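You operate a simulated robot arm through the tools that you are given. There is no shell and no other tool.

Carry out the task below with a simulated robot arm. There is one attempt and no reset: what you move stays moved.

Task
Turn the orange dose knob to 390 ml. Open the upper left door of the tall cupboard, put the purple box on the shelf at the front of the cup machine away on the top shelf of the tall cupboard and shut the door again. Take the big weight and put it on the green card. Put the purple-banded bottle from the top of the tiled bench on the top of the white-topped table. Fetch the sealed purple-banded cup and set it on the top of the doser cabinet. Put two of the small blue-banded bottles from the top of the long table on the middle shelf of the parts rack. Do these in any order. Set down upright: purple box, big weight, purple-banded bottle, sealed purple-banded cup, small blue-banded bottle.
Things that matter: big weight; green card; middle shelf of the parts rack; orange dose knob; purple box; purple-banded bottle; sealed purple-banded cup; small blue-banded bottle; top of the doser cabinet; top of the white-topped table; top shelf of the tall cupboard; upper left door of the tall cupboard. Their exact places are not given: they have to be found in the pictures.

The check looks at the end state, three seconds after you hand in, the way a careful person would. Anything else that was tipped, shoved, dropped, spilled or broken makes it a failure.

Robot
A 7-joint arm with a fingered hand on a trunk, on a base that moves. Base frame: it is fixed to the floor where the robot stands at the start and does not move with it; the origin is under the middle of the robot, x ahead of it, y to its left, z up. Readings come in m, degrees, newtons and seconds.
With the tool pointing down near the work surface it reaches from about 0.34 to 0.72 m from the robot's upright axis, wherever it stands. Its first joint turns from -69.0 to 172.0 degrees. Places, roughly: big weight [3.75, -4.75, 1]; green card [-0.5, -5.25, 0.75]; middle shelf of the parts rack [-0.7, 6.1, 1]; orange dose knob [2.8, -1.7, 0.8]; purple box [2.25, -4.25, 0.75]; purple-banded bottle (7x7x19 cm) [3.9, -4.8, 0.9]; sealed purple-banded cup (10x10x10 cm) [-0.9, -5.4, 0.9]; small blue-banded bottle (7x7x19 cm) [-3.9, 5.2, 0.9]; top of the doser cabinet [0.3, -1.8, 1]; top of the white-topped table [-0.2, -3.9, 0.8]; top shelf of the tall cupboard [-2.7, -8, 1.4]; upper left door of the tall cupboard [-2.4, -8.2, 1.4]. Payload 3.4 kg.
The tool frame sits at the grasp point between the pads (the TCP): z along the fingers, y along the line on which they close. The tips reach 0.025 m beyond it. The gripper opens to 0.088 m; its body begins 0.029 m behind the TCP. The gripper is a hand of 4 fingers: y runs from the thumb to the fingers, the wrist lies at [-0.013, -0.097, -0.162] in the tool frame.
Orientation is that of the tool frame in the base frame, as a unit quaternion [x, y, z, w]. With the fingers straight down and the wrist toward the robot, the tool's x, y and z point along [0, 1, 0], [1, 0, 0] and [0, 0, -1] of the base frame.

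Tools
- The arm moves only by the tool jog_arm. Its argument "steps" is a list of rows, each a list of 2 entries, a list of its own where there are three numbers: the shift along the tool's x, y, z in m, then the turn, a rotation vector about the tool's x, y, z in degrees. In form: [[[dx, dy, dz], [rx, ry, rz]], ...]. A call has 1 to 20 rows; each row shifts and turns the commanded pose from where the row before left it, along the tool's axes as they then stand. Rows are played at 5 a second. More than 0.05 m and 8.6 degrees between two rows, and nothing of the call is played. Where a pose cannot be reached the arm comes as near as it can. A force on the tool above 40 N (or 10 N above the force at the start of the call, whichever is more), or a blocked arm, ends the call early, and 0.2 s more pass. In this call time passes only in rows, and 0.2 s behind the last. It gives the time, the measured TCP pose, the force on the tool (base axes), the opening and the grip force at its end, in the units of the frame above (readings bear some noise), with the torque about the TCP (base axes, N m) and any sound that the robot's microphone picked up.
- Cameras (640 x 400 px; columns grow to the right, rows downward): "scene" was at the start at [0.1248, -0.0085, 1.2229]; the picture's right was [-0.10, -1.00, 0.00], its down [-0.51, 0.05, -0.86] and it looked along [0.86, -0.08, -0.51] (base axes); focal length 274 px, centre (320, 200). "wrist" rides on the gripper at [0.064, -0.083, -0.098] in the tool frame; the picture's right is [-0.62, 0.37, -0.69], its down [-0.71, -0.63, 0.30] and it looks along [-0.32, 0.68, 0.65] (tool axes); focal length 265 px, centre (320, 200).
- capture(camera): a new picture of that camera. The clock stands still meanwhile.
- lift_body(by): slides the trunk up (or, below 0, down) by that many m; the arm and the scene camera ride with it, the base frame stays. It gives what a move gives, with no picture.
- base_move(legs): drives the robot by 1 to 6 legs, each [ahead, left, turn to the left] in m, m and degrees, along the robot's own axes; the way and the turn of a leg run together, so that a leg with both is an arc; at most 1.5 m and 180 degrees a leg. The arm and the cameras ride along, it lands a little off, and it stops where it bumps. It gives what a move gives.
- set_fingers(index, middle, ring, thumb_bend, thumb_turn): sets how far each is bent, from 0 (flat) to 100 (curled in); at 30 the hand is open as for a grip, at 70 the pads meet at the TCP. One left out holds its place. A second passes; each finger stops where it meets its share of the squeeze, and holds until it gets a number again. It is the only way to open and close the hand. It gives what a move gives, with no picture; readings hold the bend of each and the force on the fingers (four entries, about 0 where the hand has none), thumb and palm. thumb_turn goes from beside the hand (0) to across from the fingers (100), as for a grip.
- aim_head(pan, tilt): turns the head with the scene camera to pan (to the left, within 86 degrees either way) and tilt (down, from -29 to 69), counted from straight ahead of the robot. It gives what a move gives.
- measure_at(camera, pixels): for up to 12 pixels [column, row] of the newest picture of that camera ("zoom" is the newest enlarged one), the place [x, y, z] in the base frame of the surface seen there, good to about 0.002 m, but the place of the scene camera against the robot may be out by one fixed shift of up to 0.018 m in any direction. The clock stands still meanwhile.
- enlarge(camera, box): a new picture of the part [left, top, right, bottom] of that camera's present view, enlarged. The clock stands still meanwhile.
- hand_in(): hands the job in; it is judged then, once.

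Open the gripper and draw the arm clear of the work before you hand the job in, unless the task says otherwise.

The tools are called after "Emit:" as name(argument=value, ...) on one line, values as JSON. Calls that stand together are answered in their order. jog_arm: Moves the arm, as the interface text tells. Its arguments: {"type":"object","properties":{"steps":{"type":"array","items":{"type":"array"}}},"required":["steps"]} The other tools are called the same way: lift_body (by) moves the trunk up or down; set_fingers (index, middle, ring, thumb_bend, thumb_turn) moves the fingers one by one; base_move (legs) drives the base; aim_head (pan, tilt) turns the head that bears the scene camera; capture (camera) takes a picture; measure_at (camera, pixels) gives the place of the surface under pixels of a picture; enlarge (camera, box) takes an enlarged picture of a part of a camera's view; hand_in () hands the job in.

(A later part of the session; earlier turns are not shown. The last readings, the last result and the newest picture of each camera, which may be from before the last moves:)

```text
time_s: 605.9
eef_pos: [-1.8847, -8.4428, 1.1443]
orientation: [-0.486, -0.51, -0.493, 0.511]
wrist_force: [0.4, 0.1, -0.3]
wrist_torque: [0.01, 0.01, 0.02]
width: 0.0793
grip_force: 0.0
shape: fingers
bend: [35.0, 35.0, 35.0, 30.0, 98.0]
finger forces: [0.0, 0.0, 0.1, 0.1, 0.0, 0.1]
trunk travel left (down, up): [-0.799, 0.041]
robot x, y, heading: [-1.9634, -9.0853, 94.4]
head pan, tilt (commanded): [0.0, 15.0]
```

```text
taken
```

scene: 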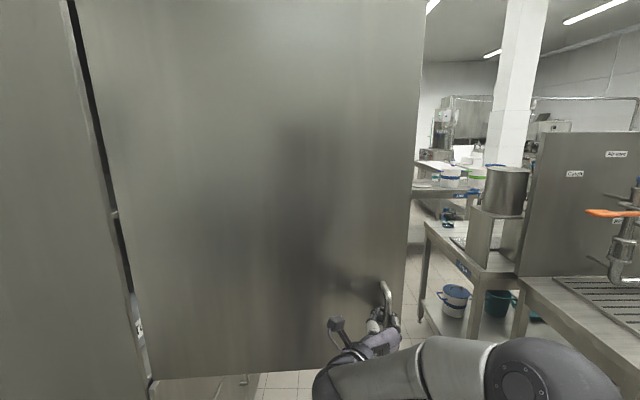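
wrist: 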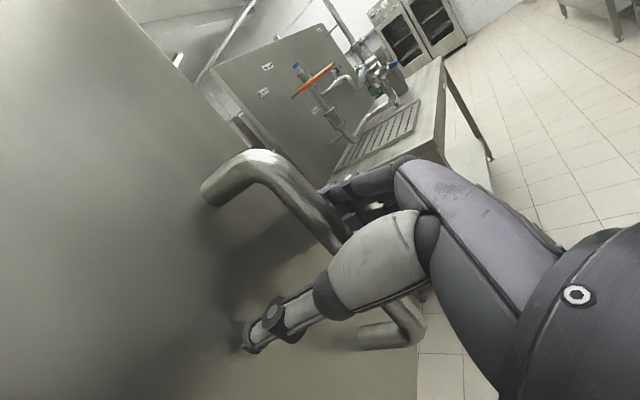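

I draw the hand off the handle and back up, then look at the passage past the open door.

Emit:
jog_arm(steps=[[[0, 0, -0.03], [0, 0, 0]], [[0, 0, -0.04], [0, 0, 0]], [[0, 0, -0.04], [0, 0, 0]]])

Emit:
base_move(legs=[[-0.3, 0, 0]])

Emit:
aim_head(pan=-15, tilt=25)

Emit:
capture(camera="scene")

Emit:
measure_at(camera="scene", pixels=[[330, 150], [310, 270], [400, 250], [390, 330], [440, 230], [350, 300], [480, 300], [420, 200], [230, 200], [150, 200]])

```text
time_s: 606.7
eef_pos: [-1.8815, -8.5542, 1.145]
orientation: [-0.486, -0.509, -0.493, 0.511]
wrist_force: [0.3, 0.5, 0.0]
wrist_torque: [0.01, -0.02, -0.01]
width: 0.079
grip_force: 0.0
shape: fingers
bend: [35.0, 35.0, 35.0, 30.0, 98.0]
finger forces: [0.1, 0.0, 0.0, 0.0, 0.1, 0.0]
trunk travel left (down, up): [-0.799, 0.041]
robot x, y, heading: [-1.9568, -9.0841, 94.3]
head pan, tilt (commanded): [0.0, 15.0]
```

```text
time_s: 608.7
eef_pos: [-1.8589, -8.8534, 1.1434]
orientation: [-0.486, -0.51, -0.492, 0.512]
wrist_force: [0.0, 0.3, 0.6]
wrist_torque: [-0.02, 0.0, -0.03]
width: 0.079
grip_force: 0.0
shape: fingers
bend: [35.0, 35.0, 35.0, 30.0, 98.0]
finger forces: [0.0, 0.1, 0.1, 0.0, 0.1, 0.0]
trunk travel left (down, up): [-0.799, 0.041]
robot x, y, heading: [-1.9349, -9.3842, 94.6]
head pan, tilt (commanded): [0.0, 15.0]
```

```text
time_s: 609.5
eef_pos: [-1.859, -8.854, 1.1439]
orientation: [-0.486, -0.51, -0.492, 0.512]
wrist_force: [1.4, 0.2, 0.7]
wrist_torque: [0.01, -0.01, -0.02]
width: 0.0792
grip_force: 0.0
shape: fingers
bend: [35.0, 35.0, 35.0, 30.0, 98.0]
finger forces: [0.1, 0.1, 0.0, 0.0, 0.0, 0.0]
trunk travel left (down, up): [-0.799, 0.041]
robot x, y, heading: [-1.9378, -9.3847, 94.5]
head pan, tilt (commanded): [-15.0, 25.0]
```

```text
taken
```

scene: 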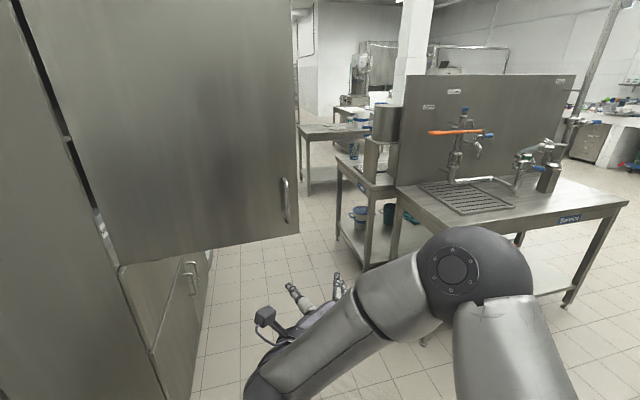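

```text
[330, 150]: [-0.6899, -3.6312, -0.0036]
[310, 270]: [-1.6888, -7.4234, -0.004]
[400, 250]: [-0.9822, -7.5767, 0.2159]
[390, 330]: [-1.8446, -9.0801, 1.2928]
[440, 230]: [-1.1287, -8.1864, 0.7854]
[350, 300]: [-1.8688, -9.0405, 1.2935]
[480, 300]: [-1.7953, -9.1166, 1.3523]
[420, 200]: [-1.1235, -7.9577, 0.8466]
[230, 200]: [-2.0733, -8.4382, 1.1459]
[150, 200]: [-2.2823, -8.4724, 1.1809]
```

The gap between the open door's edge (x≈-1.87) and the benches (x≈-1.11) is about 0.76 m. I go around it to the front of the cupboard and look inside.

Emit:
base_move(legs=[[0, -0.42, -4.3], [0.7, 0, 0], [0.6, 0.1, 0]])

Emit:
aim_head(pan=80, tilt=5)

Emit:
capture(camera="scene")

```text
time_s: 618.6
eef_pos: [-1.5089, -7.5387, 1.1431]
orientation: [0.505, 0.491, 0.511, -0.491]
wrist_force: [0.3, -0.1, -0.3]
wrist_torque: [-0.02, 0.03, 0.0]
width: 0.0791
grip_force: 0.0
shape: fingers
bend: [35.0, 35.0, 35.0, 30.0, 98.0]
finger forces: [0.0, 0.0, 0.0, 0.0, 0.0, 0.1]
trunk travel left (down, up): [-0.799, 0.041]
robot x, y, heading: [-1.63, -8.0638, 90.2]
head pan, tilt (commanded): [-15.0, 25.0]
```

```text
time_s: 620.3
eef_pos: [-1.5094, -7.5379, 1.1433]
orientation: [0.505, 0.491, 0.512, -0.492]
wrist_force: [0.3, -0.2, 0.1]
wrist_torque: [0.03, 0.0, 0.02]
width: 0.0794
grip_force: 0.0
shape: fingers
bend: [35.0, 35.0, 35.0, 30.0, 98.0]
finger forces: [0.0, 0.1, 0.0, 0.0, 0.0, 0.0]
trunk travel left (down, up): [-0.799, 0.041]
robot x, y, heading: [-1.6266, -8.0641, 90.3]
head pan, tilt (commanded): [80.0, 5.0]
```

```text
taken
```

scene: 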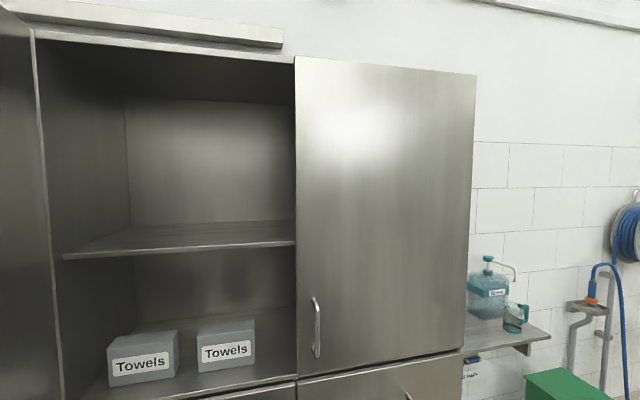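

Inside there is an empty upper shelf (edge at (180,250)) above a level with "Towels" boxes. I measure the shelf.

Emit:
measure_at(camera="scene", pixels=[[180, 248], [70, 257], [290, 243], [200, 232], [140, 236], [200, 180], [160, 60], [290, 60], [296, 200], [50, 200], [140, 365], [20, 200]])

```text
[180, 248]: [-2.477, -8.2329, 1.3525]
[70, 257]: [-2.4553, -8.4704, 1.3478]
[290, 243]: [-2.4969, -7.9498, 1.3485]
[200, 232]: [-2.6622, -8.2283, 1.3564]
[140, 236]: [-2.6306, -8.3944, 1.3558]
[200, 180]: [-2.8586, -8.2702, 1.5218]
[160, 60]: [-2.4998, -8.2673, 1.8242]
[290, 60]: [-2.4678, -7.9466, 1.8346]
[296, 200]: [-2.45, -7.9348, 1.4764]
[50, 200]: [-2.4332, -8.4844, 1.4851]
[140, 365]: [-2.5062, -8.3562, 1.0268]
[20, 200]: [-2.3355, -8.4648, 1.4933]
```

The top shelf's surface is at z≈1.358 with a 0.46 m high opening. Now I fetch the purple box, keeping the hand in this horizontal pose. I drive via the corridor to the south side of the cup machine's shelf.

Emit:
base_move(legs=[[0.8, 0.05, 0], [0.72, 0.05, 0], [0, 0, -90], [1.5, 0, 0], [1.5, 0, 0]])

Emit:
base_move(legs=[[1.0, 0, 0], [0, 0, 90], [1.0, 0, 0]])

Emit:
aim_head(pan=0, tilt=30)

Emit:
capture(camera="scene")

```text
time_s: 646.1
eef_pos: [1.8081, -6.7418, 1.1432]
orientation: [0.704, -0.018, 0.71, 0.023]
wrist_force: [0.0, 0.1, -0.7]
wrist_torque: [-0.01, 0.04, 0.02]
width: 0.0792
grip_force: 0.2
shape: fingers
bend: [35.0, 35.0, 35.0, 30.0, 98.0]
finger forces: [0.0, 0.0, 0.0, 0.1, 0.0, 0.0]
trunk travel left (down, up): [-0.799, 0.041]
robot x, y, heading: [1.2857, -6.612, -1.1]
head pan, tilt (commanded): [80.0, 5.0]
```

```text
time_s: 659.9
eef_pos: [2.4288, -5.111, 1.1427]
orientation: [0.51, 0.486, 0.517, -0.486]
wrist_force: [-0.3, 0.5, 0.3]
wrist_torque: [0.02, 0.04, 0.0]
width: 0.0791
grip_force: 0.1
shape: fingers
bend: [35.0, 35.0, 35.0, 30.0, 98.0]
finger forces: [0.0, 0.0, 0.0, 0.1, 0.1, 0.0]
trunk travel left (down, up): [-0.799, 0.041]
robot x, y, heading: [2.3019, -5.6326, 89.2]
head pan, tilt (commanded): [80.0, 5.0]
```

```text
time_s: 661.4
eef_pos: [2.4288, -5.1117, 1.1428]
orientation: [0.51, 0.485, 0.517, -0.487]
wrist_force: [-0.2, 0.6, 0.1]
wrist_torque: [0.0, 0.0, 0.01]
width: 0.0789
grip_force: 0.1
shape: fingers
bend: [35.0, 35.0, 35.0, 30.0, 98.0]
finger forces: [0.0, 0.0, 0.1, 0.1, 0.0, 0.0]
trunk travel left (down, up): [-0.799, 0.041]
robot x, y, heading: [2.3004, -5.634, 89.0]
head pan, tilt (commanded): [0.0, 30.0]
```

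```text
taken
```

scene: 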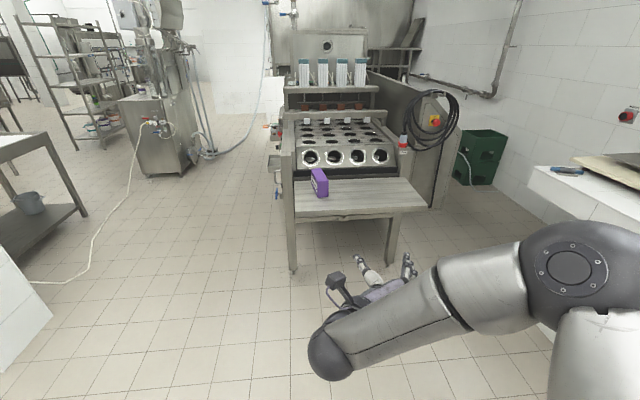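

The box stands on the shelf with its narrow end toward me. I enlarge and measure it.

Emit:
enlarge(camera="scene", box=[280, 150, 376, 210])

Emit:
measure_at(camera="zoom", pixels=[[265, 190], [240, 180], [300, 190], [270, 150], [225, 130], [290, 140], [245, 290], [310, 285], [280, 310], [150, 310], [240, 240], [300, 240]])

```text
6.67 times, centred on (328, 180) of scene
```

zoom: 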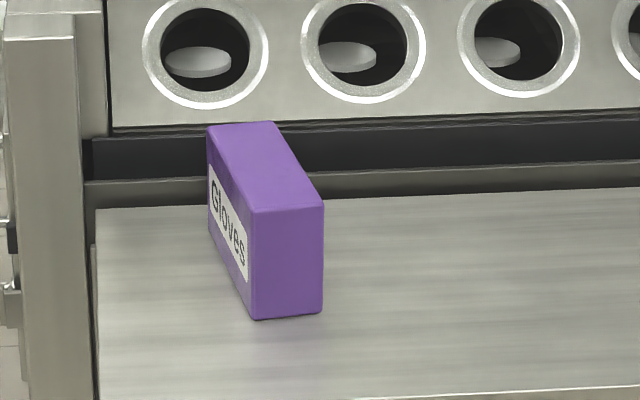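

```text
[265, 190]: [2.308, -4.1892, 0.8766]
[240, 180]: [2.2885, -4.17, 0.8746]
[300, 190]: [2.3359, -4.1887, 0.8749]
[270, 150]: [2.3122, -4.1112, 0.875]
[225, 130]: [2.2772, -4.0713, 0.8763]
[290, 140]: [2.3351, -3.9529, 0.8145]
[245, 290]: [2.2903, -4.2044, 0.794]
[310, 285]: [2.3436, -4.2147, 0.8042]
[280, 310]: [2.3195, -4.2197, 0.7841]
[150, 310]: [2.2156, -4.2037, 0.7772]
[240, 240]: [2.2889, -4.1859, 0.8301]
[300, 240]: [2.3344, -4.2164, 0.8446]
```

The box is about 0.16×0.06×0.10 m, rotated about 6°, its south end at true (2.341,-4.219). I align the heading with its long axis, come closer and lower the trunk.

Emit:
base_move(legs=[[0, 0, 6.6], [0.55, -0.06, 0]])

Emit:
lift_body(by=-0.305)

Emit:
set_fingers(index=28, middle=28, ring=28, thumb_bend=25)

Emit:
capture(camera="scene")

Emit:
capture(camera="wrist")

```text
time_s: 665.2
eef_pos: [2.3701, -4.5469, 1.1434]
orientation: [-0.48, -0.516, -0.486, 0.517]
wrist_force: [0.2, -0.7, -0.3]
wrist_torque: [0.0, 0.01, 0.04]
width: 0.0793
grip_force: 0.1
shape: fingers
bend: [35.0, 35.0, 35.0, 30.0, 98.0]
finger forces: [0.0, 0.0, 0.0, 0.0, 0.1, 0.1]
trunk travel left (down, up): [-0.799, 0.041]
robot x, y, heading: [2.3034, -5.0787, 95.8]
head pan, tilt (commanded): [0.0, 30.0]
```

```text
time_s: 668.2
eef_pos: [2.3693, -4.5486, 0.8375]
orientation: [-0.48, -0.516, -0.486, 0.517]
wrist_force: [-0.2, -0.3, 0.3]
wrist_torque: [-0.01, 0.0, 0.0]
width: 0.0789
grip_force: 0.1
shape: fingers
bend: [35.0, 35.0, 35.0, 30.0, 98.0]
finger forces: [0.1, 0.1, 0.0, 0.0, 0.0, 0.0]
trunk travel left (down, up): [-0.494, 0.346]
robot x, y, heading: [2.3045, -5.0769, 96.1]
head pan, tilt (commanded): [0.0, 30.0]
```

```text
time_s: 669.2
eef_pos: [2.3699, -4.5475, 0.8391]
orientation: [-0.48, -0.515, -0.486, 0.518]
wrist_force: [0.6, -0.2, 0.3]
wrist_torque: [-0.01, -0.03, 0.0]
width: 0.0907
grip_force: 0.1
shape: fingers
bend: [28.0, 28.0, 28.0, 25.0, 97.0]
finger forces: [0.1, 0.1, 0.0, 0.0, 0.0, 0.0]
trunk travel left (down, up): [-0.494, 0.346]
robot x, y, heading: [2.3059, -5.0791, 96.2]
head pan, tilt (commanded): [0.0, 30.0]
```

```text
taken
```

scene: 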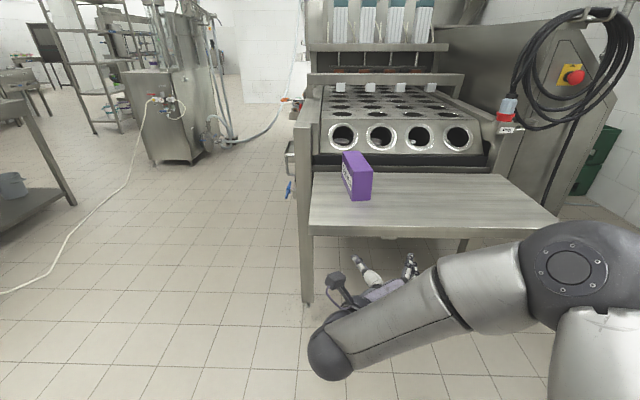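

```text
taken
```

wrist: 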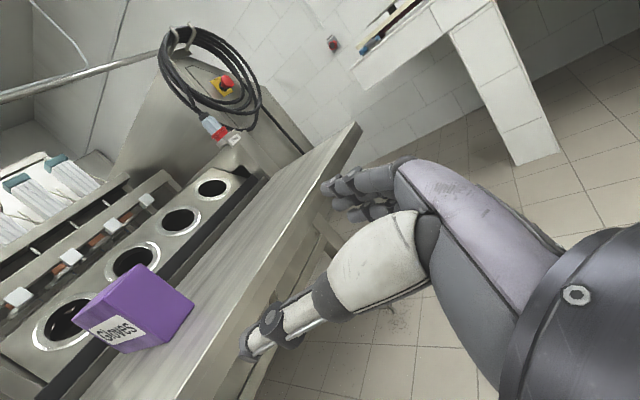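

I measure the box corners with the wrist camera.

Emit:
enlarge(camera="wrist", box=[60, 250, 210, 360])

Emit:
measure_at(camera="wrist", pixels=[[160, 310], [180, 320], [150, 280], [110, 300], [90, 318], [135, 275], [185, 303], [130, 345], [165, 335], [120, 335], [200, 330], [230, 290]])

```text
3.64 times, centred on (135, 305) of wrist
```

zoom: 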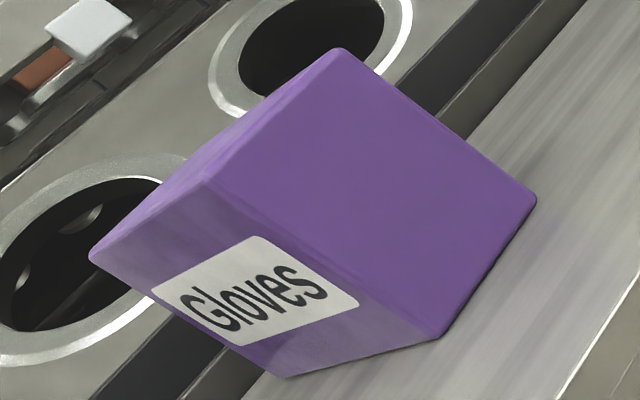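

```text
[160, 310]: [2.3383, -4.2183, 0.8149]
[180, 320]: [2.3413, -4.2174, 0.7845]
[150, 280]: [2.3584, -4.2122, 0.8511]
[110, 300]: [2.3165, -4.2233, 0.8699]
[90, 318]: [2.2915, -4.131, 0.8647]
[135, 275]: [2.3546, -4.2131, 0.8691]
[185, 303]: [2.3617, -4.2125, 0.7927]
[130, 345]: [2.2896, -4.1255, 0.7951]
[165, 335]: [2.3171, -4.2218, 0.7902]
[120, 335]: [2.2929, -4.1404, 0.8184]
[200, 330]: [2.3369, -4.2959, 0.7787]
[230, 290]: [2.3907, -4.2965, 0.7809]
```

The box's long axis points about 13° left of north; its south face centre is (2.336,-4.218). I turn to match, shift right and move closer.

Emit:
base_move(legs=[[0, 0, 6.8], [0.22, -0.1, 0]])

Emit:
capture(camera="wrist")

Emit:
capture(camera="scene")

```text
time_s: 671.5
eef_pos: [2.354, -4.307, 0.8382]
orientation: [-0.449, -0.543, -0.455, 0.545]
wrist_force: [-0.4, -0.6, 0.5]
wrist_torque: [-0.01, -0.01, 0.02]
width: 0.0905
grip_force: 0.1
shape: fingers
bend: [28.0, 28.0, 28.0, 25.0, 97.0]
finger forces: [0.1, 0.0, 0.0, 0.0, 0.0, 0.0]
trunk travel left (down, up): [-0.494, 0.346]
robot x, y, heading: [2.3523, -4.8449, 102.9]
head pan, tilt (commanded): [0.0, 30.0]
```

```text
taken
```

wrist: 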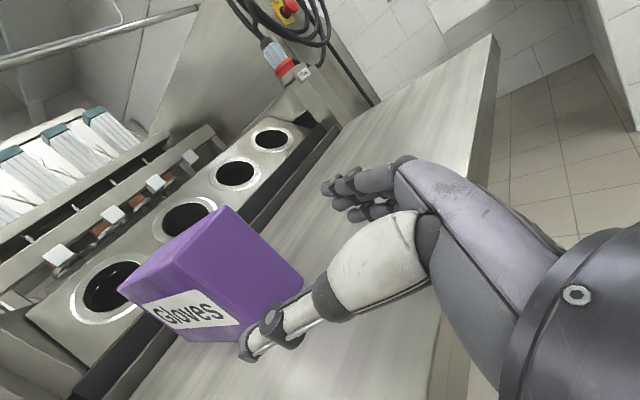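

```text
taken
```

scene: 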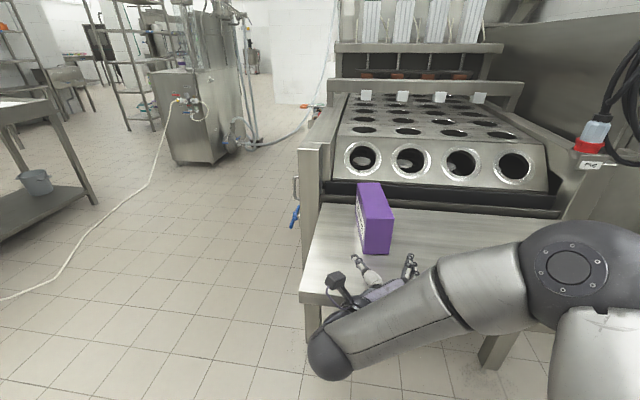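

I re-measure the box's front face from here.

Emit:
measure_at(camera="wrist", pixels=[[250, 270], [225, 220], [280, 250], [300, 275], [190, 265], [260, 290], [150, 290], [240, 335], [270, 240], [200, 240], [215, 320]])

Emit:
enlarge(camera="wrist", box=[110, 190, 350, 370])

```text
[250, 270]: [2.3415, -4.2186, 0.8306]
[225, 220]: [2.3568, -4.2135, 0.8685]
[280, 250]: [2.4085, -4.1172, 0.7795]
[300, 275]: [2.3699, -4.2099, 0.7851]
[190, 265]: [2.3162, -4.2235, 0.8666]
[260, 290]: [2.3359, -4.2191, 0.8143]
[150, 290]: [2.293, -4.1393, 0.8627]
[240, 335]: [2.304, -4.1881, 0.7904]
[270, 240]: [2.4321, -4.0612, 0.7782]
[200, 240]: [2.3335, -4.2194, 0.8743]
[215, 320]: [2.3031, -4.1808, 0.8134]
```

```text
2.22 times, centred on (230, 280) of wrist
```

zoom: 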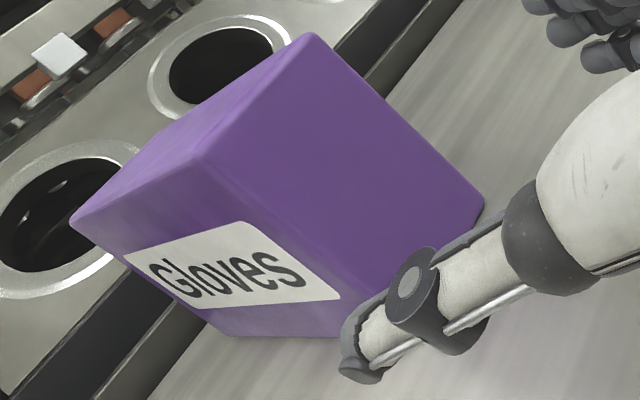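

I fine-align (shift right 9 mm, yaw +2.7°) and go in around the box's end.

Emit:
jog_arm(steps=[[[0, 0.009, 0], [2.7, 0, 0]], [[0, 0, 0.03], [0, 0, 0]], [[0, 0, 0.03], [0, 0, 0]], [[0, 0, 0.03], [0, 0, 0]], [[0, 0, 0.015], [0, 0, 0]], [[0, 0, 0], [0, 0, 0]]])

Emit:
capture(camera="wrist")

Emit:
enlarge(camera="scene", box=[290, 160, 450, 290])

```text
time_s: 673.0
eef_pos: [2.3384, -4.2026, 0.838]
orientation: [-0.435, -0.554, -0.441, 0.556]
wrist_force: [0.1, -0.4, -0.1]
wrist_torque: [-0.01, 0.04, -0.02]
width: 0.0905
grip_force: 0.0
shape: fingers
bend: [28.0, 28.0, 28.0, 25.0, 97.0]
finger forces: [0.1, 0.0, 0.0, 0.0, 0.0, 0.0]
trunk travel left (down, up): [-0.494, 0.346]
robot x, y, heading: [2.3508, -4.8413, 102.8]
head pan, tilt (commanded): [0.0, 30.0]
```

```text
taken
```

wrist: 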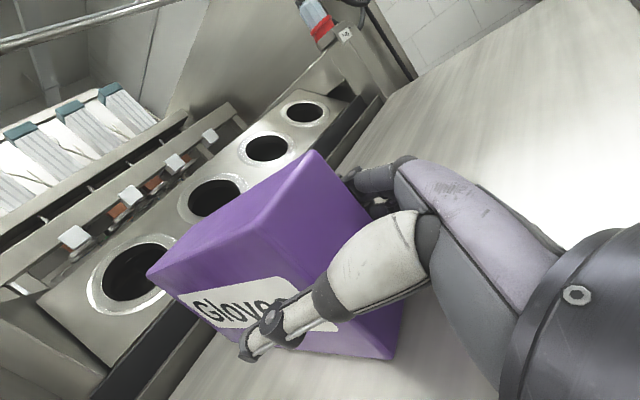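

```text
3.08 times, centred on (370, 225) of scene
```

zoom: 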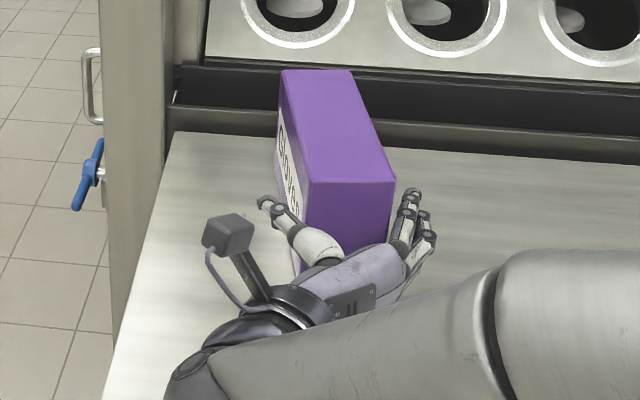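

The box end is between thumb and fingers. I go 12 mm deeper.

Emit:
jog_arm(steps=[[[0, 0, 0.006], [0, 0, 0]], [[0, 0, 0.006], [0, 0, 0]], [[0, 0, 0], [0, 0, 0]]])

Emit:
set_fingers(index=38, middle=38, ring=38, thumb_bend=36)

Emit:
capture(camera="wrist")

```text
time_s: 673.8
eef_pos: [2.335, -4.1919, 0.8389]
orientation: [-0.436, -0.554, -0.441, 0.556]
wrist_force: [0.2, -0.9, 0.0]
wrist_torque: [-0.04, -0.03, 0.01]
width: 0.0902
grip_force: 0.6
shape: fingers
bend: [28.0, 28.0, 28.0, 25.0, 97.0]
finger forces: [0.2, 0.0, 0.0, 0.0, 0.4, 0.0]
trunk travel left (down, up): [-0.494, 0.346]
robot x, y, heading: [2.353, -4.8449, 102.7]
head pan, tilt (commanded): [0.0, 30.0]
```

```text
time_s: 674.8
eef_pos: [2.3365, -4.1919, 0.8388]
orientation: [-0.435, -0.554, -0.441, 0.555]
wrist_force: [0.7, -0.6, -0.1]
wrist_torque: [0.02, 0.09, -0.01]
width: 0.078
grip_force: 5.7
shape: fingers
bend: [34.0, 38.0, 38.0, 34.0, 98.0]
finger forces: [6.1, 0.1, 0.0, 0.0, 5.9, 0.1]
trunk travel left (down, up): [-0.494, 0.346]
robot x, y, heading: [2.3501, -4.8425, 102.8]
head pan, tilt (commanded): [0.0, 30.0]
```

```text
taken
```

wrist: 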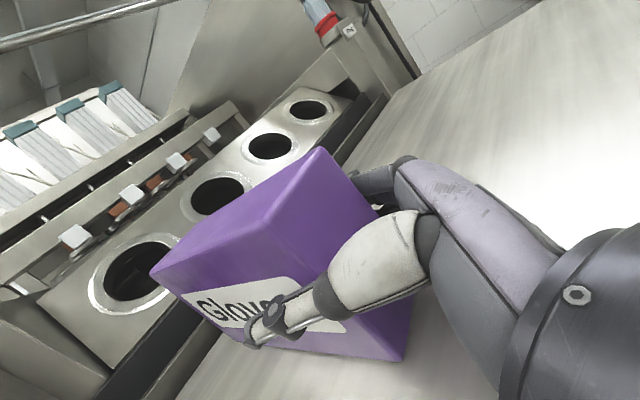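

Index and thumb touch. I close further so that all fingers hold the box.

Emit:
set_fingers(index=44, middle=48, ring=48, thumb_bend=48)

Emit:
set_fingers(index=52, middle=58, ring=58, thumb_bend=64)

Emit:
capture(camera="wrist")

Emit:
enlarge(camera="scene", box=[290, 160, 450, 290])

```text
time_s: 675.8
eef_pos: [2.336, -4.1917, 0.8395]
orientation: [-0.435, -0.554, -0.441, 0.556]
wrist_force: [0.1, 0.1, 0.1]
wrist_torque: [-0.01, 0.02, -0.05]
width: 0.0698
grip_force: 17.2
shape: fingers
bend: [35.0, 46.0, 46.0, 44.0, 98.0]
finger forces: [13.6, 1.7, 1.6, 0.0, 17.4, 0.1]
trunk travel left (down, up): [-0.494, 0.346]
robot x, y, heading: [2.3553, -4.846, 102.7]
head pan, tilt (commanded): [0.0, 30.0]
```

```text
time_s: 676.8
eef_pos: [2.3359, -4.1917, 0.8404]
orientation: [-0.435, -0.553, -0.441, 0.557]
wrist_force: [0.6, 0.5, 0.7]
wrist_torque: [0.02, 0.03, -0.02]
width: 0.0618
grip_force: 35.7
shape: fingers
bend: [36.0, 49.0, 48.0, 54.0, 99.0]
finger forces: [21.9, 6.1, 6.2, 0.1, 36.4, 0.1]
trunk travel left (down, up): [-0.494, 0.346]
robot x, y, heading: [2.3545, -4.8417, 103.1]
head pan, tilt (commanded): [0.0, 30.0]
```

```text
taken
```

wrist: 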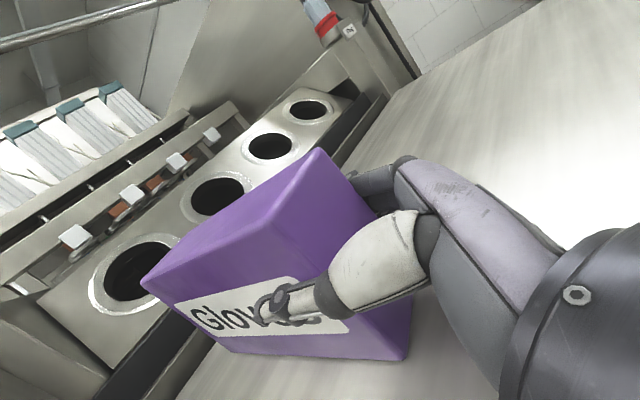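

```text
3.08 times, centred on (370, 225) of scene
```

zoom: 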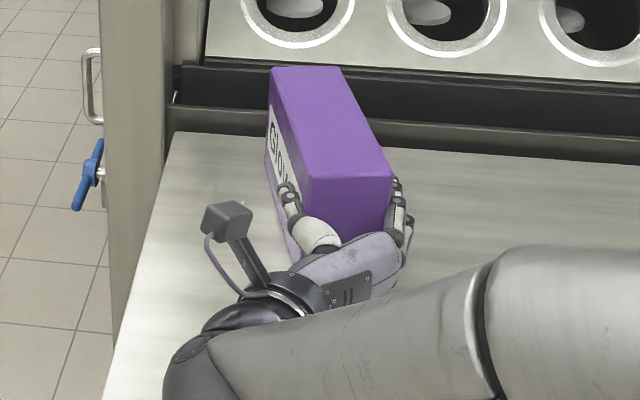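

The box is held between thumb and fingers (36 N). I test-lift 3 cm with the trunk.

Emit:
lift_body(by=0.03)

Emit:
capture(camera="wrist")

Emit:
capture(camera="scene")

```text
time_s: 677.5
eef_pos: [2.336, -4.1902, 0.8681]
orientation: [-0.435, -0.554, -0.441, 0.557]
wrist_force: [-0.2, -0.8, -1.7]
wrist_torque: [-0.12, -0.01, 0.01]
width: 0.0616
grip_force: 34.3
shape: fingers
bend: [36.0, 49.0, 48.0, 54.0, 99.0]
finger forces: [20.1, 6.0, 7.0, 0.0, 36.2, 0.1]
trunk travel left (down, up): [-0.524, 0.316]
robot x, y, heading: [2.3539, -4.848, 102.5]
head pan, tilt (commanded): [0.0, 30.0]
```

```text
taken
```

wrist: 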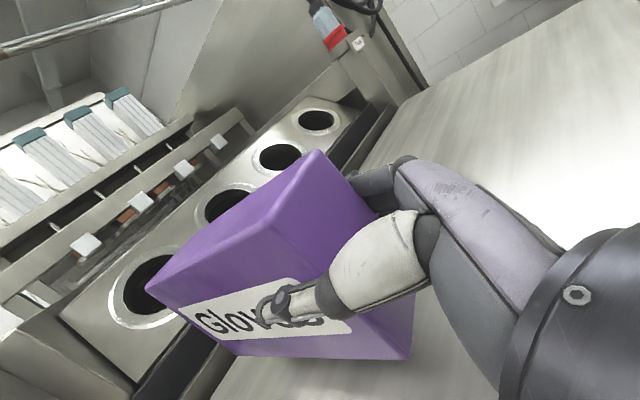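

```text
taken
```

scene: 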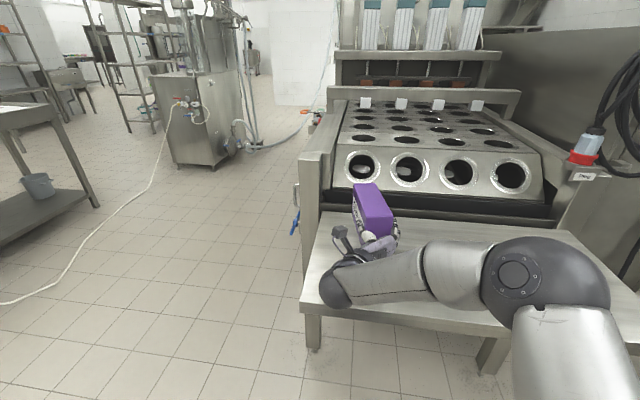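

The box is held level. I raise the trunk fully, back out and turn west toward the cupboard.

Emit:
lift_body(by=0.31)

Emit:
base_move(legs=[[-0.7, 0, 0], [0, 0, 77], [1.2, 0.9, 0], [1.4, 0, 0], [1.4, 0, 0]])

Emit:
capture(camera="scene")

```text
time_s: 680.6
eef_pos: [2.3363, -4.1904, 1.1786]
orientation: [-0.435, -0.554, -0.441, 0.556]
wrist_force: [-0.6, 0.3, -1.2]
wrist_torque: [-0.13, -0.07, 0.0]
width: 0.0618
grip_force: 34.9
shape: fingers
bend: [36.0, 49.0, 48.0, 54.0, 99.0]
finger forces: [20.2, 6.1, 7.0, 0.0, 36.2, 0.1]
trunk travel left (down, up): [-0.834, 0.006]
robot x, y, heading: [2.3512, -4.8443, 102.9]
head pan, tilt (commanded): [0.0, 30.0]
```

```text
time_s: 707.9
eef_pos: [-2.1192, -6.35, 1.1791]
orientation: [0.013, -0.704, 0.008, 0.71]
wrist_force: [-0.4, 0.2, -1.6]
wrist_torque: [0.02, -0.1, 0.0]
width: 0.0611
grip_force: 32.5
shape: fingers
bend: [36.0, 49.0, 48.0, 54.0, 100.0]
finger forces: [19.2, 5.7, 6.6, 0.0, 34.0, 0.0]
trunk travel left (down, up): [-0.834, 0.006]
robot x, y, heading: [-1.4776, -6.4628, -179.0]
head pan, tilt (commanded): [0.0, 30.0]
```

```text
taken
```

scene: 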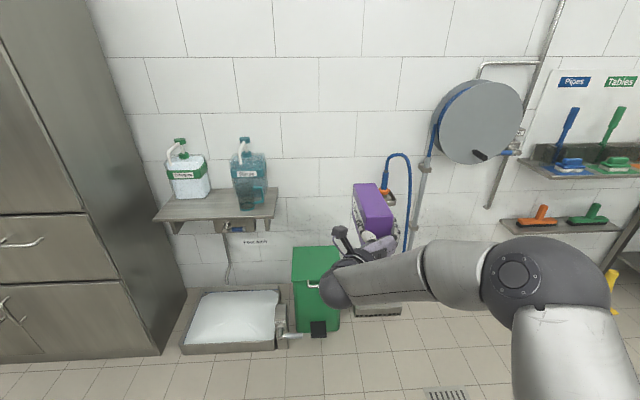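

I test in free space that the hand can go up to shelf height: raise 0.27 m while retracting.

Emit:
jog_arm(steps=[[[0.035, 0, -0.02], [0, 0, 0]], [[0.035, 0, -0.02], [0, 0, 0]], [[0.035, 0, -0.02], [0, 0, 0]], [[0.035, 0, -0.02], [0, 0, 0]], [[0.035, 0, -0.02], [0, 0, 0]], [[0.035, 0, -0.02], [0, 0, 0]], [[0.035, 0, -0.02], [0, 0, 0]], [[0.035, 0, -0.02], [0, 0, 0]]])

Emit:
capture(camera="scene")

Emit:
capture(camera="wrist")

```text
time_s: 709.7
eef_pos: [-1.9543, -6.3455, 1.4578]
orientation: [0.012, -0.704, 0.008, 0.71]
wrist_force: [-0.3, 0.8, -2.1]
wrist_torque: [0.03, -0.09, 0.02]
width: 0.0615
grip_force: 32.1
shape: fingers
bend: [36.0, 50.0, 48.0, 53.0, 100.0]
finger forces: [18.9, 5.8, 6.5, 0.0, 33.4, 0.0]
trunk travel left (down, up): [-0.834, 0.006]
robot x, y, heading: [-1.4759, -6.4638, -179.0]
head pan, tilt (commanded): [0.0, 30.0]
```

```text
taken
```

scene: 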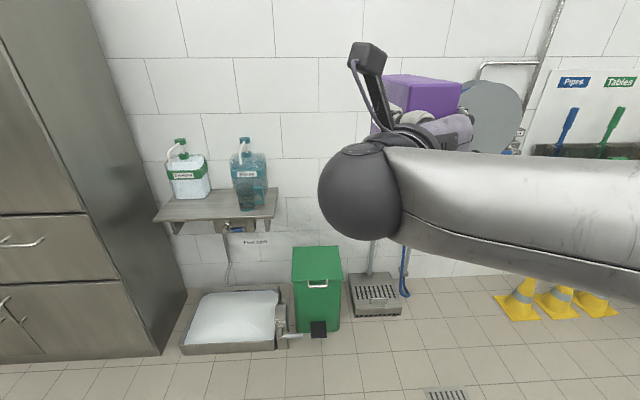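

```text
taken
```

wrist: 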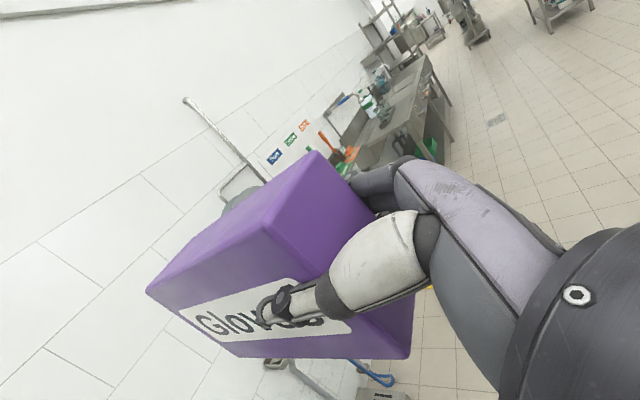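

Height is reachable. I check whether the box is level by measuring its edges.

Emit:
measure_at(camera="wrist", pixels=[[155, 288], [210, 258], [262, 232], [310, 160], [200, 240], [240, 354], [320, 356], [400, 355], [170, 300], [345, 250]])

```text
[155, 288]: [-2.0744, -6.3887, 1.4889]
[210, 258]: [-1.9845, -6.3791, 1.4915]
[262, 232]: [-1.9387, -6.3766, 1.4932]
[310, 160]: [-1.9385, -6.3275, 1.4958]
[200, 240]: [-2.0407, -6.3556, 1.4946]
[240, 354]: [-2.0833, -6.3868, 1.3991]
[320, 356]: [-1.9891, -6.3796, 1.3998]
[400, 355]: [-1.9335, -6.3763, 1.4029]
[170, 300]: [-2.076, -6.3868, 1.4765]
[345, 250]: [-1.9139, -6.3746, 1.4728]
```

The box droops only about 2°. Because the open door stands on the left, I will enter diagonally from the right. I drive to (-1.65,-7.85) and turn to heading about 203°.

Emit:
base_move(legs=[[0.1, 0.7, -1], [0.07, 0.69, 0], [0, 0, 23.5]])

Emit:
aim_head(pan=0, tilt=5)

Emit:
capture(camera="scene")

Emit:
capture(camera="wrist")

```text
time_s: 712.2
eef_pos: [-2.042, -6.7657, 1.455]
orientation: [0.075, -0.702, 0.073, 0.704]
wrist_force: [-0.1, 1.5, -1.7]
wrist_torque: [0.05, -0.07, -0.01]
width: 0.0613
grip_force: 31.7
shape: fingers
bend: [37.0, 50.0, 49.0, 53.0, 100.0]
finger forces: [18.3, 6.0, 6.4, 0.0, 32.8, 0.0]
trunk travel left (down, up): [-0.834, 0.006]
robot x, y, heading: [-1.5423, -6.7959, -168.2]
head pan, tilt (commanded): [0.0, 30.0]
stopped in leg 1: the robot was blocked; the commanded pose is now the measured one
```

```text
time_s: 713.1
eef_pos: [-2.038, -6.7648, 1.4578]
orientation: [0.076, -0.7, 0.073, 0.706]
wrist_force: [0.1, -0.2, -2.0]
wrist_torque: [0.04, -0.07, 0.0]
width: 0.0614
grip_force: 31.8
shape: fingers
bend: [37.0, 50.0, 49.0, 53.0, 100.0]
finger forces: [18.3, 6.0, 6.3, 0.0, 32.8, 0.1]
trunk travel left (down, up): [-0.834, 0.006]
robot x, y, heading: [-1.5456, -6.798, -168.3]
head pan, tilt (commanded): [0.0, 5.0]
```

```text
taken
```

scene: 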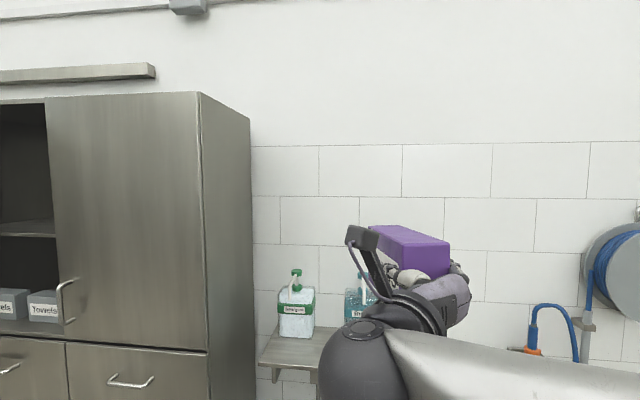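

```text
taken
```

wrist: 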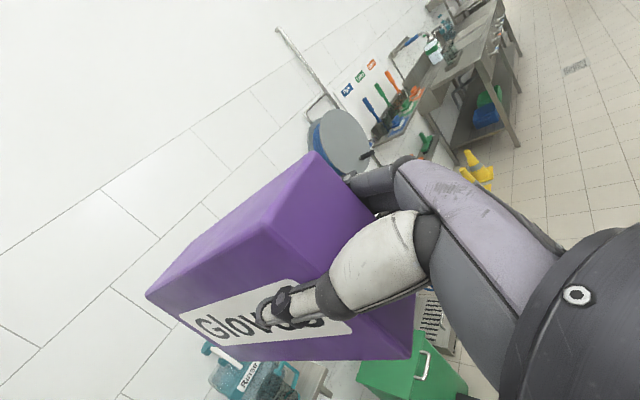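

The base's rear bumped the Cups bench corner. I move ahead (west) away from it and straighten, then look back at the bench.

Emit:
base_move(legs=[[0.05, -0.1, 0]])

Emit:
base_move(legs=[[0.18, 0, -11.5]])

Emit:
aim_head(pan=85, tilt=35)

Emit:
capture(camera="scene")

```text
time_s: 714.3
eef_pos: [-2.1063, -6.6789, 1.4574]
orientation: [0.077, -0.7, 0.074, 0.706]
wrist_force: [0.6, -0.2, -1.8]
wrist_torque: [0.05, -0.09, -0.02]
width: 0.0612
grip_force: 31.9
shape: fingers
bend: [37.0, 50.0, 49.0, 53.0, 100.0]
finger forces: [18.3, 6.0, 6.4, 0.0, 32.8, 0.0]
trunk travel left (down, up): [-0.834, 0.006]
robot x, y, heading: [-1.6132, -6.7108, -168.6]
head pan, tilt (commanded): [0.0, 5.0]
```

```text
time_s: 715.8
eef_pos: [-2.2688, -6.6007, 1.4574]
orientation: [0.007, -0.705, 0.003, 0.709]
wrist_force: [-0.7, 0.1, -2.0]
wrist_torque: [0.03, -0.16, -0.01]
width: 0.0612
grip_force: 31.4
shape: fingers
bend: [37.0, 50.0, 49.0, 53.0, 100.0]
finger forces: [18.2, 6.0, 6.4, 0.0, 32.6, 0.0]
trunk travel left (down, up): [-0.834, 0.006]
robot x, y, heading: [-1.7909, -6.7297, -179.8]
head pan, tilt (commanded): [0.0, 5.0]
```

```text
time_s: 717.4
eef_pos: [-2.2673, -6.6015, 1.4562]
orientation: [0.005, -0.705, 0.003, 0.71]
wrist_force: [-0.3, -0.7, -2.2]
wrist_torque: [-0.01, -0.12, 0.01]
width: 0.0613
grip_force: 31.1
shape: fingers
bend: [37.0, 50.0, 49.0, 53.0, 100.0]
finger forces: [18.2, 5.9, 6.4, 0.1, 32.6, 0.0]
trunk travel left (down, up): [-0.834, 0.006]
robot x, y, heading: [-1.7903, -6.7272, -179.8]
head pan, tilt (commanded): [85.0, 35.0]
```

```text
taken
```

scene: 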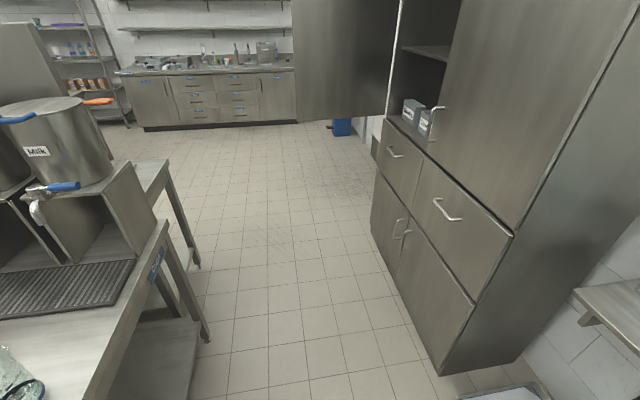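

The bench and its items look undisturbed. I now strafe south with proper clearance (x≈-1.70) and then turn.

Emit:
base_move(legs=[[-0.08, 0.4, 0], [0, 0.7, 0]])

Emit:
base_move(legs=[[0, 0, 23]])

Emit:
aim_head(pan=0, tilt=0)

Emit:
capture(camera="scene")

Emit:
capture(camera="wrist")

```text
time_s: 723.4
eef_pos: [-2.1891, -7.6997, 1.4564]
orientation: [0.006, -0.704, 0.003, 0.71]
wrist_force: [-0.5, 0.3, -2.1]
wrist_torque: [-0.01, -0.1, -0.01]
width: 0.0612
grip_force: 31.4
shape: fingers
bend: [37.0, 50.0, 49.0, 53.0, 100.0]
finger forces: [18.2, 6.0, 6.4, 0.1, 32.5, 0.0]
trunk travel left (down, up): [-0.834, 0.006]
robot x, y, heading: [-1.7067, -7.8303, -179.9]
head pan, tilt (commanded): [85.0, 35.0]
```

```text
time_s: 725.0
eef_pos: [-2.2002, -7.8969, 1.4574]
orientation: [0.146, -0.689, 0.144, 0.695]
wrist_force: [0.4, -0.8, -1.9]
wrist_torque: [0.05, -0.08, 0.02]
width: 0.0613
grip_force: 31.2
shape: fingers
bend: [37.0, 50.0, 49.0, 53.0, 100.0]
finger forces: [17.9, 5.9, 6.3, 0.0, 32.1, 0.0]
trunk travel left (down, up): [-0.834, 0.006]
robot x, y, heading: [-1.7111, -7.8247, -156.7]
head pan, tilt (commanded): [85.0, 35.0]
```

```text
time_s: 726.5
eef_pos: [-2.1983, -7.8967, 1.4569]
orientation: [0.147, -0.689, 0.145, 0.695]
wrist_force: [-0.2, 0.3, -1.2]
wrist_torque: [0.07, -0.14, -0.01]
width: 0.0612
grip_force: 31.4
shape: fingers
bend: [37.0, 50.0, 49.0, 53.0, 100.0]
finger forces: [17.9, 6.0, 6.3, 0.0, 32.0, 0.0]
trunk travel left (down, up): [-0.834, 0.006]
robot x, y, heading: [-1.7091, -7.8242, -157.0]
head pan, tilt (commanded): [0.0, 0.0]
```

```text
taken
```

scene: 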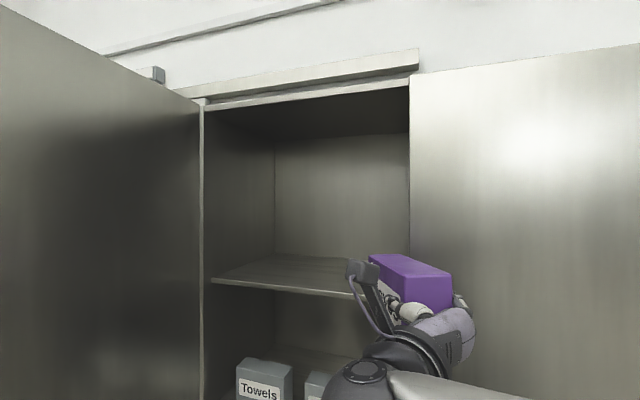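

```text
taken
```

wrist: 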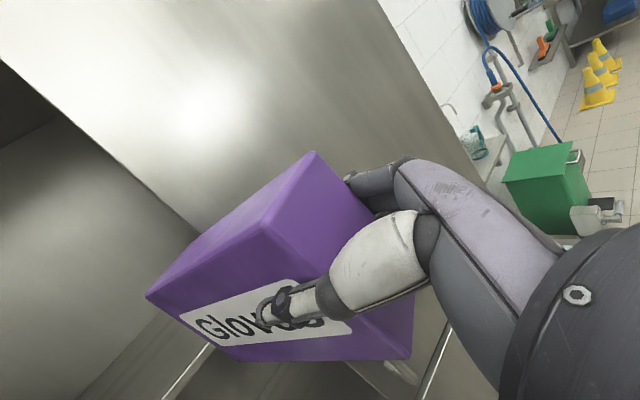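

The opening is clear, but straight ahead the hand would pass too near the right door's edge. I shift 12 cm left while going slightly ahead, then check.

Emit:
base_move(legs=[[0.04, 0.12, 0]])

Emit:
capture(camera="scene")

Emit:
capture(camera="wrist")

```text
time_s: 727.8
eef_pos: [-2.1892, -8.0209, 1.4565]
orientation: [0.146, -0.689, 0.145, 0.694]
wrist_force: [0.2, -0.8, -1.9]
wrist_torque: [0.08, -0.12, -0.01]
width: 0.0614
grip_force: 30.7
shape: fingers
bend: [37.0, 50.0, 49.0, 53.0, 100.0]
finger forces: [17.9, 5.9, 6.3, 0.0, 31.8, 0.0]
trunk travel left (down, up): [-0.834, 0.006]
robot x, y, heading: [-1.7008, -7.9498, -156.6]
head pan, tilt (commanded): [0.0, 0.0]
```

```text
taken
```

scene: 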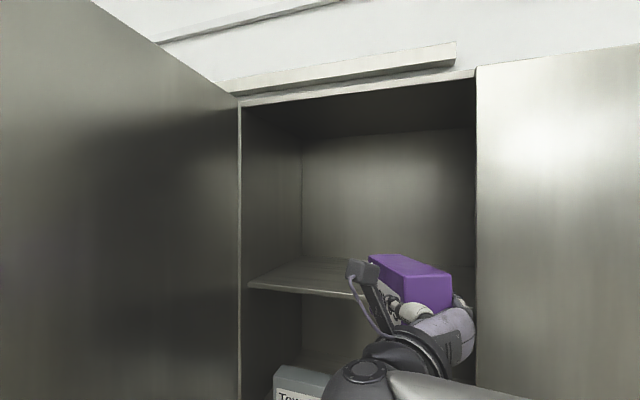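

```text
taken
```

wrist: 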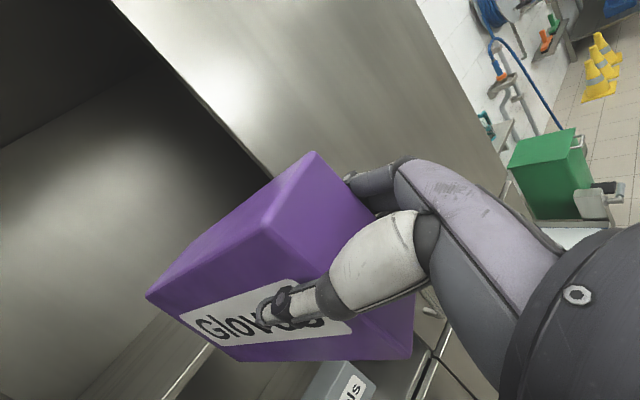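

The path into the opening is clear now. I verify the shelf height with the wrist camera.

Emit:
measure_at(camera="wrist", pixels=[[130, 365], [110, 390], [180, 385], [90, 375], [160, 350], [50, 300]])

Emit:
measure_at(camera="scene", pixels=[[280, 275], [300, 270], [265, 288], [330, 292], [475, 200], [240, 200], [270, 110], [460, 80]])

```text
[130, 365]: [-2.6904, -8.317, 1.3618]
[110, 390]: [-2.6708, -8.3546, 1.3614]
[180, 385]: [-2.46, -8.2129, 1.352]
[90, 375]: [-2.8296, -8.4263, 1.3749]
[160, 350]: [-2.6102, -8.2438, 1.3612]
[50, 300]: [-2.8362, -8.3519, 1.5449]
```

```text
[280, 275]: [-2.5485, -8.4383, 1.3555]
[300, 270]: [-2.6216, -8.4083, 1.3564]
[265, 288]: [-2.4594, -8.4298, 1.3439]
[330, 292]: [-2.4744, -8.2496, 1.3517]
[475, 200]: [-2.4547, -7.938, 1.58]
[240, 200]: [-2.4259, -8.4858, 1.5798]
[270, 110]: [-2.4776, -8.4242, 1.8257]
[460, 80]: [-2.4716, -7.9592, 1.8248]
```

Shelf surface is z=1.3615; the box's bottom clears it by 3.5 cm. I drive 0.2 m ahead into the opening.

Emit:
base_move(legs=[[0.2, 0, 0]])

Emit:
capture(camera="scene")

Emit:
capture(camera="wrist")

```text
time_s: 729.4
eef_pos: [-2.3699, -8.0983, 1.4568]
orientation: [0.145, -0.689, 0.143, 0.695]
wrist_force: [-0.1, 0.8, -1.4]
wrist_torque: [0.06, -0.13, 0.01]
width: 0.0613
grip_force: 31.1
shape: fingers
bend: [37.0, 50.0, 49.0, 53.0, 100.0]
finger forces: [17.9, 5.8, 6.3, 0.0, 31.9, 0.1]
trunk travel left (down, up): [-0.834, 0.006]
robot x, y, heading: [-1.8801, -8.0312, -156.9]
head pan, tilt (commanded): [0.0, 0.0]
```

```text
taken
```

scene: 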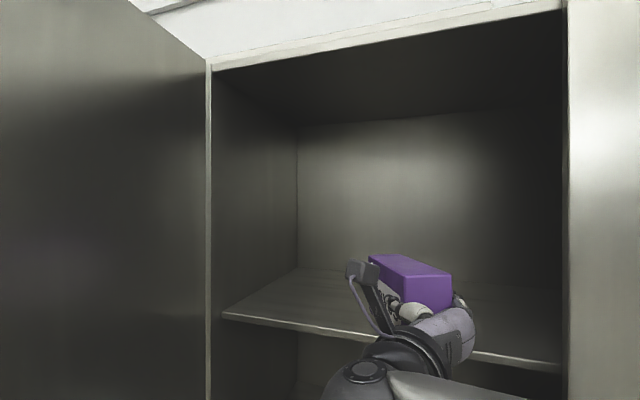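

```text
taken
```

wrist: 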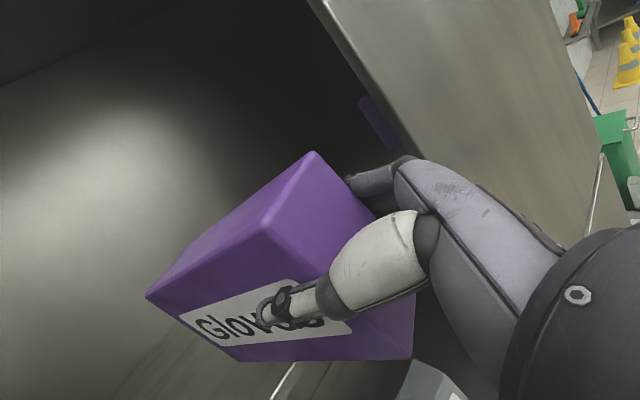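

I see something purple further right inside the cupboard at (380,125); I measure it to keep clear.

Emit:
enlarge(camera="wrist", box=[320, 70, 440, 170])

Emit:
measure_at(camera="wrist", pixels=[[380, 125], [370, 105], [385, 140], [300, 100], [250, 100]])

```text
4.00 times, centred on (380, 120) of wrist
```

zoom: 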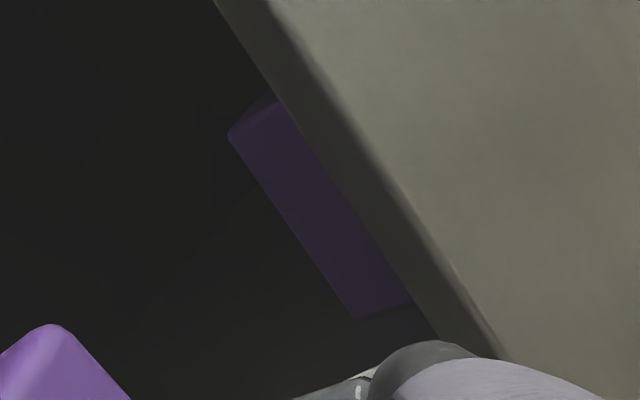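

```text
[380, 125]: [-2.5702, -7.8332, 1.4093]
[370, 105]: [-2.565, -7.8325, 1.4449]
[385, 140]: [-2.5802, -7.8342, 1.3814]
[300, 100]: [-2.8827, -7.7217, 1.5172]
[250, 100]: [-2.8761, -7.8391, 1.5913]
```

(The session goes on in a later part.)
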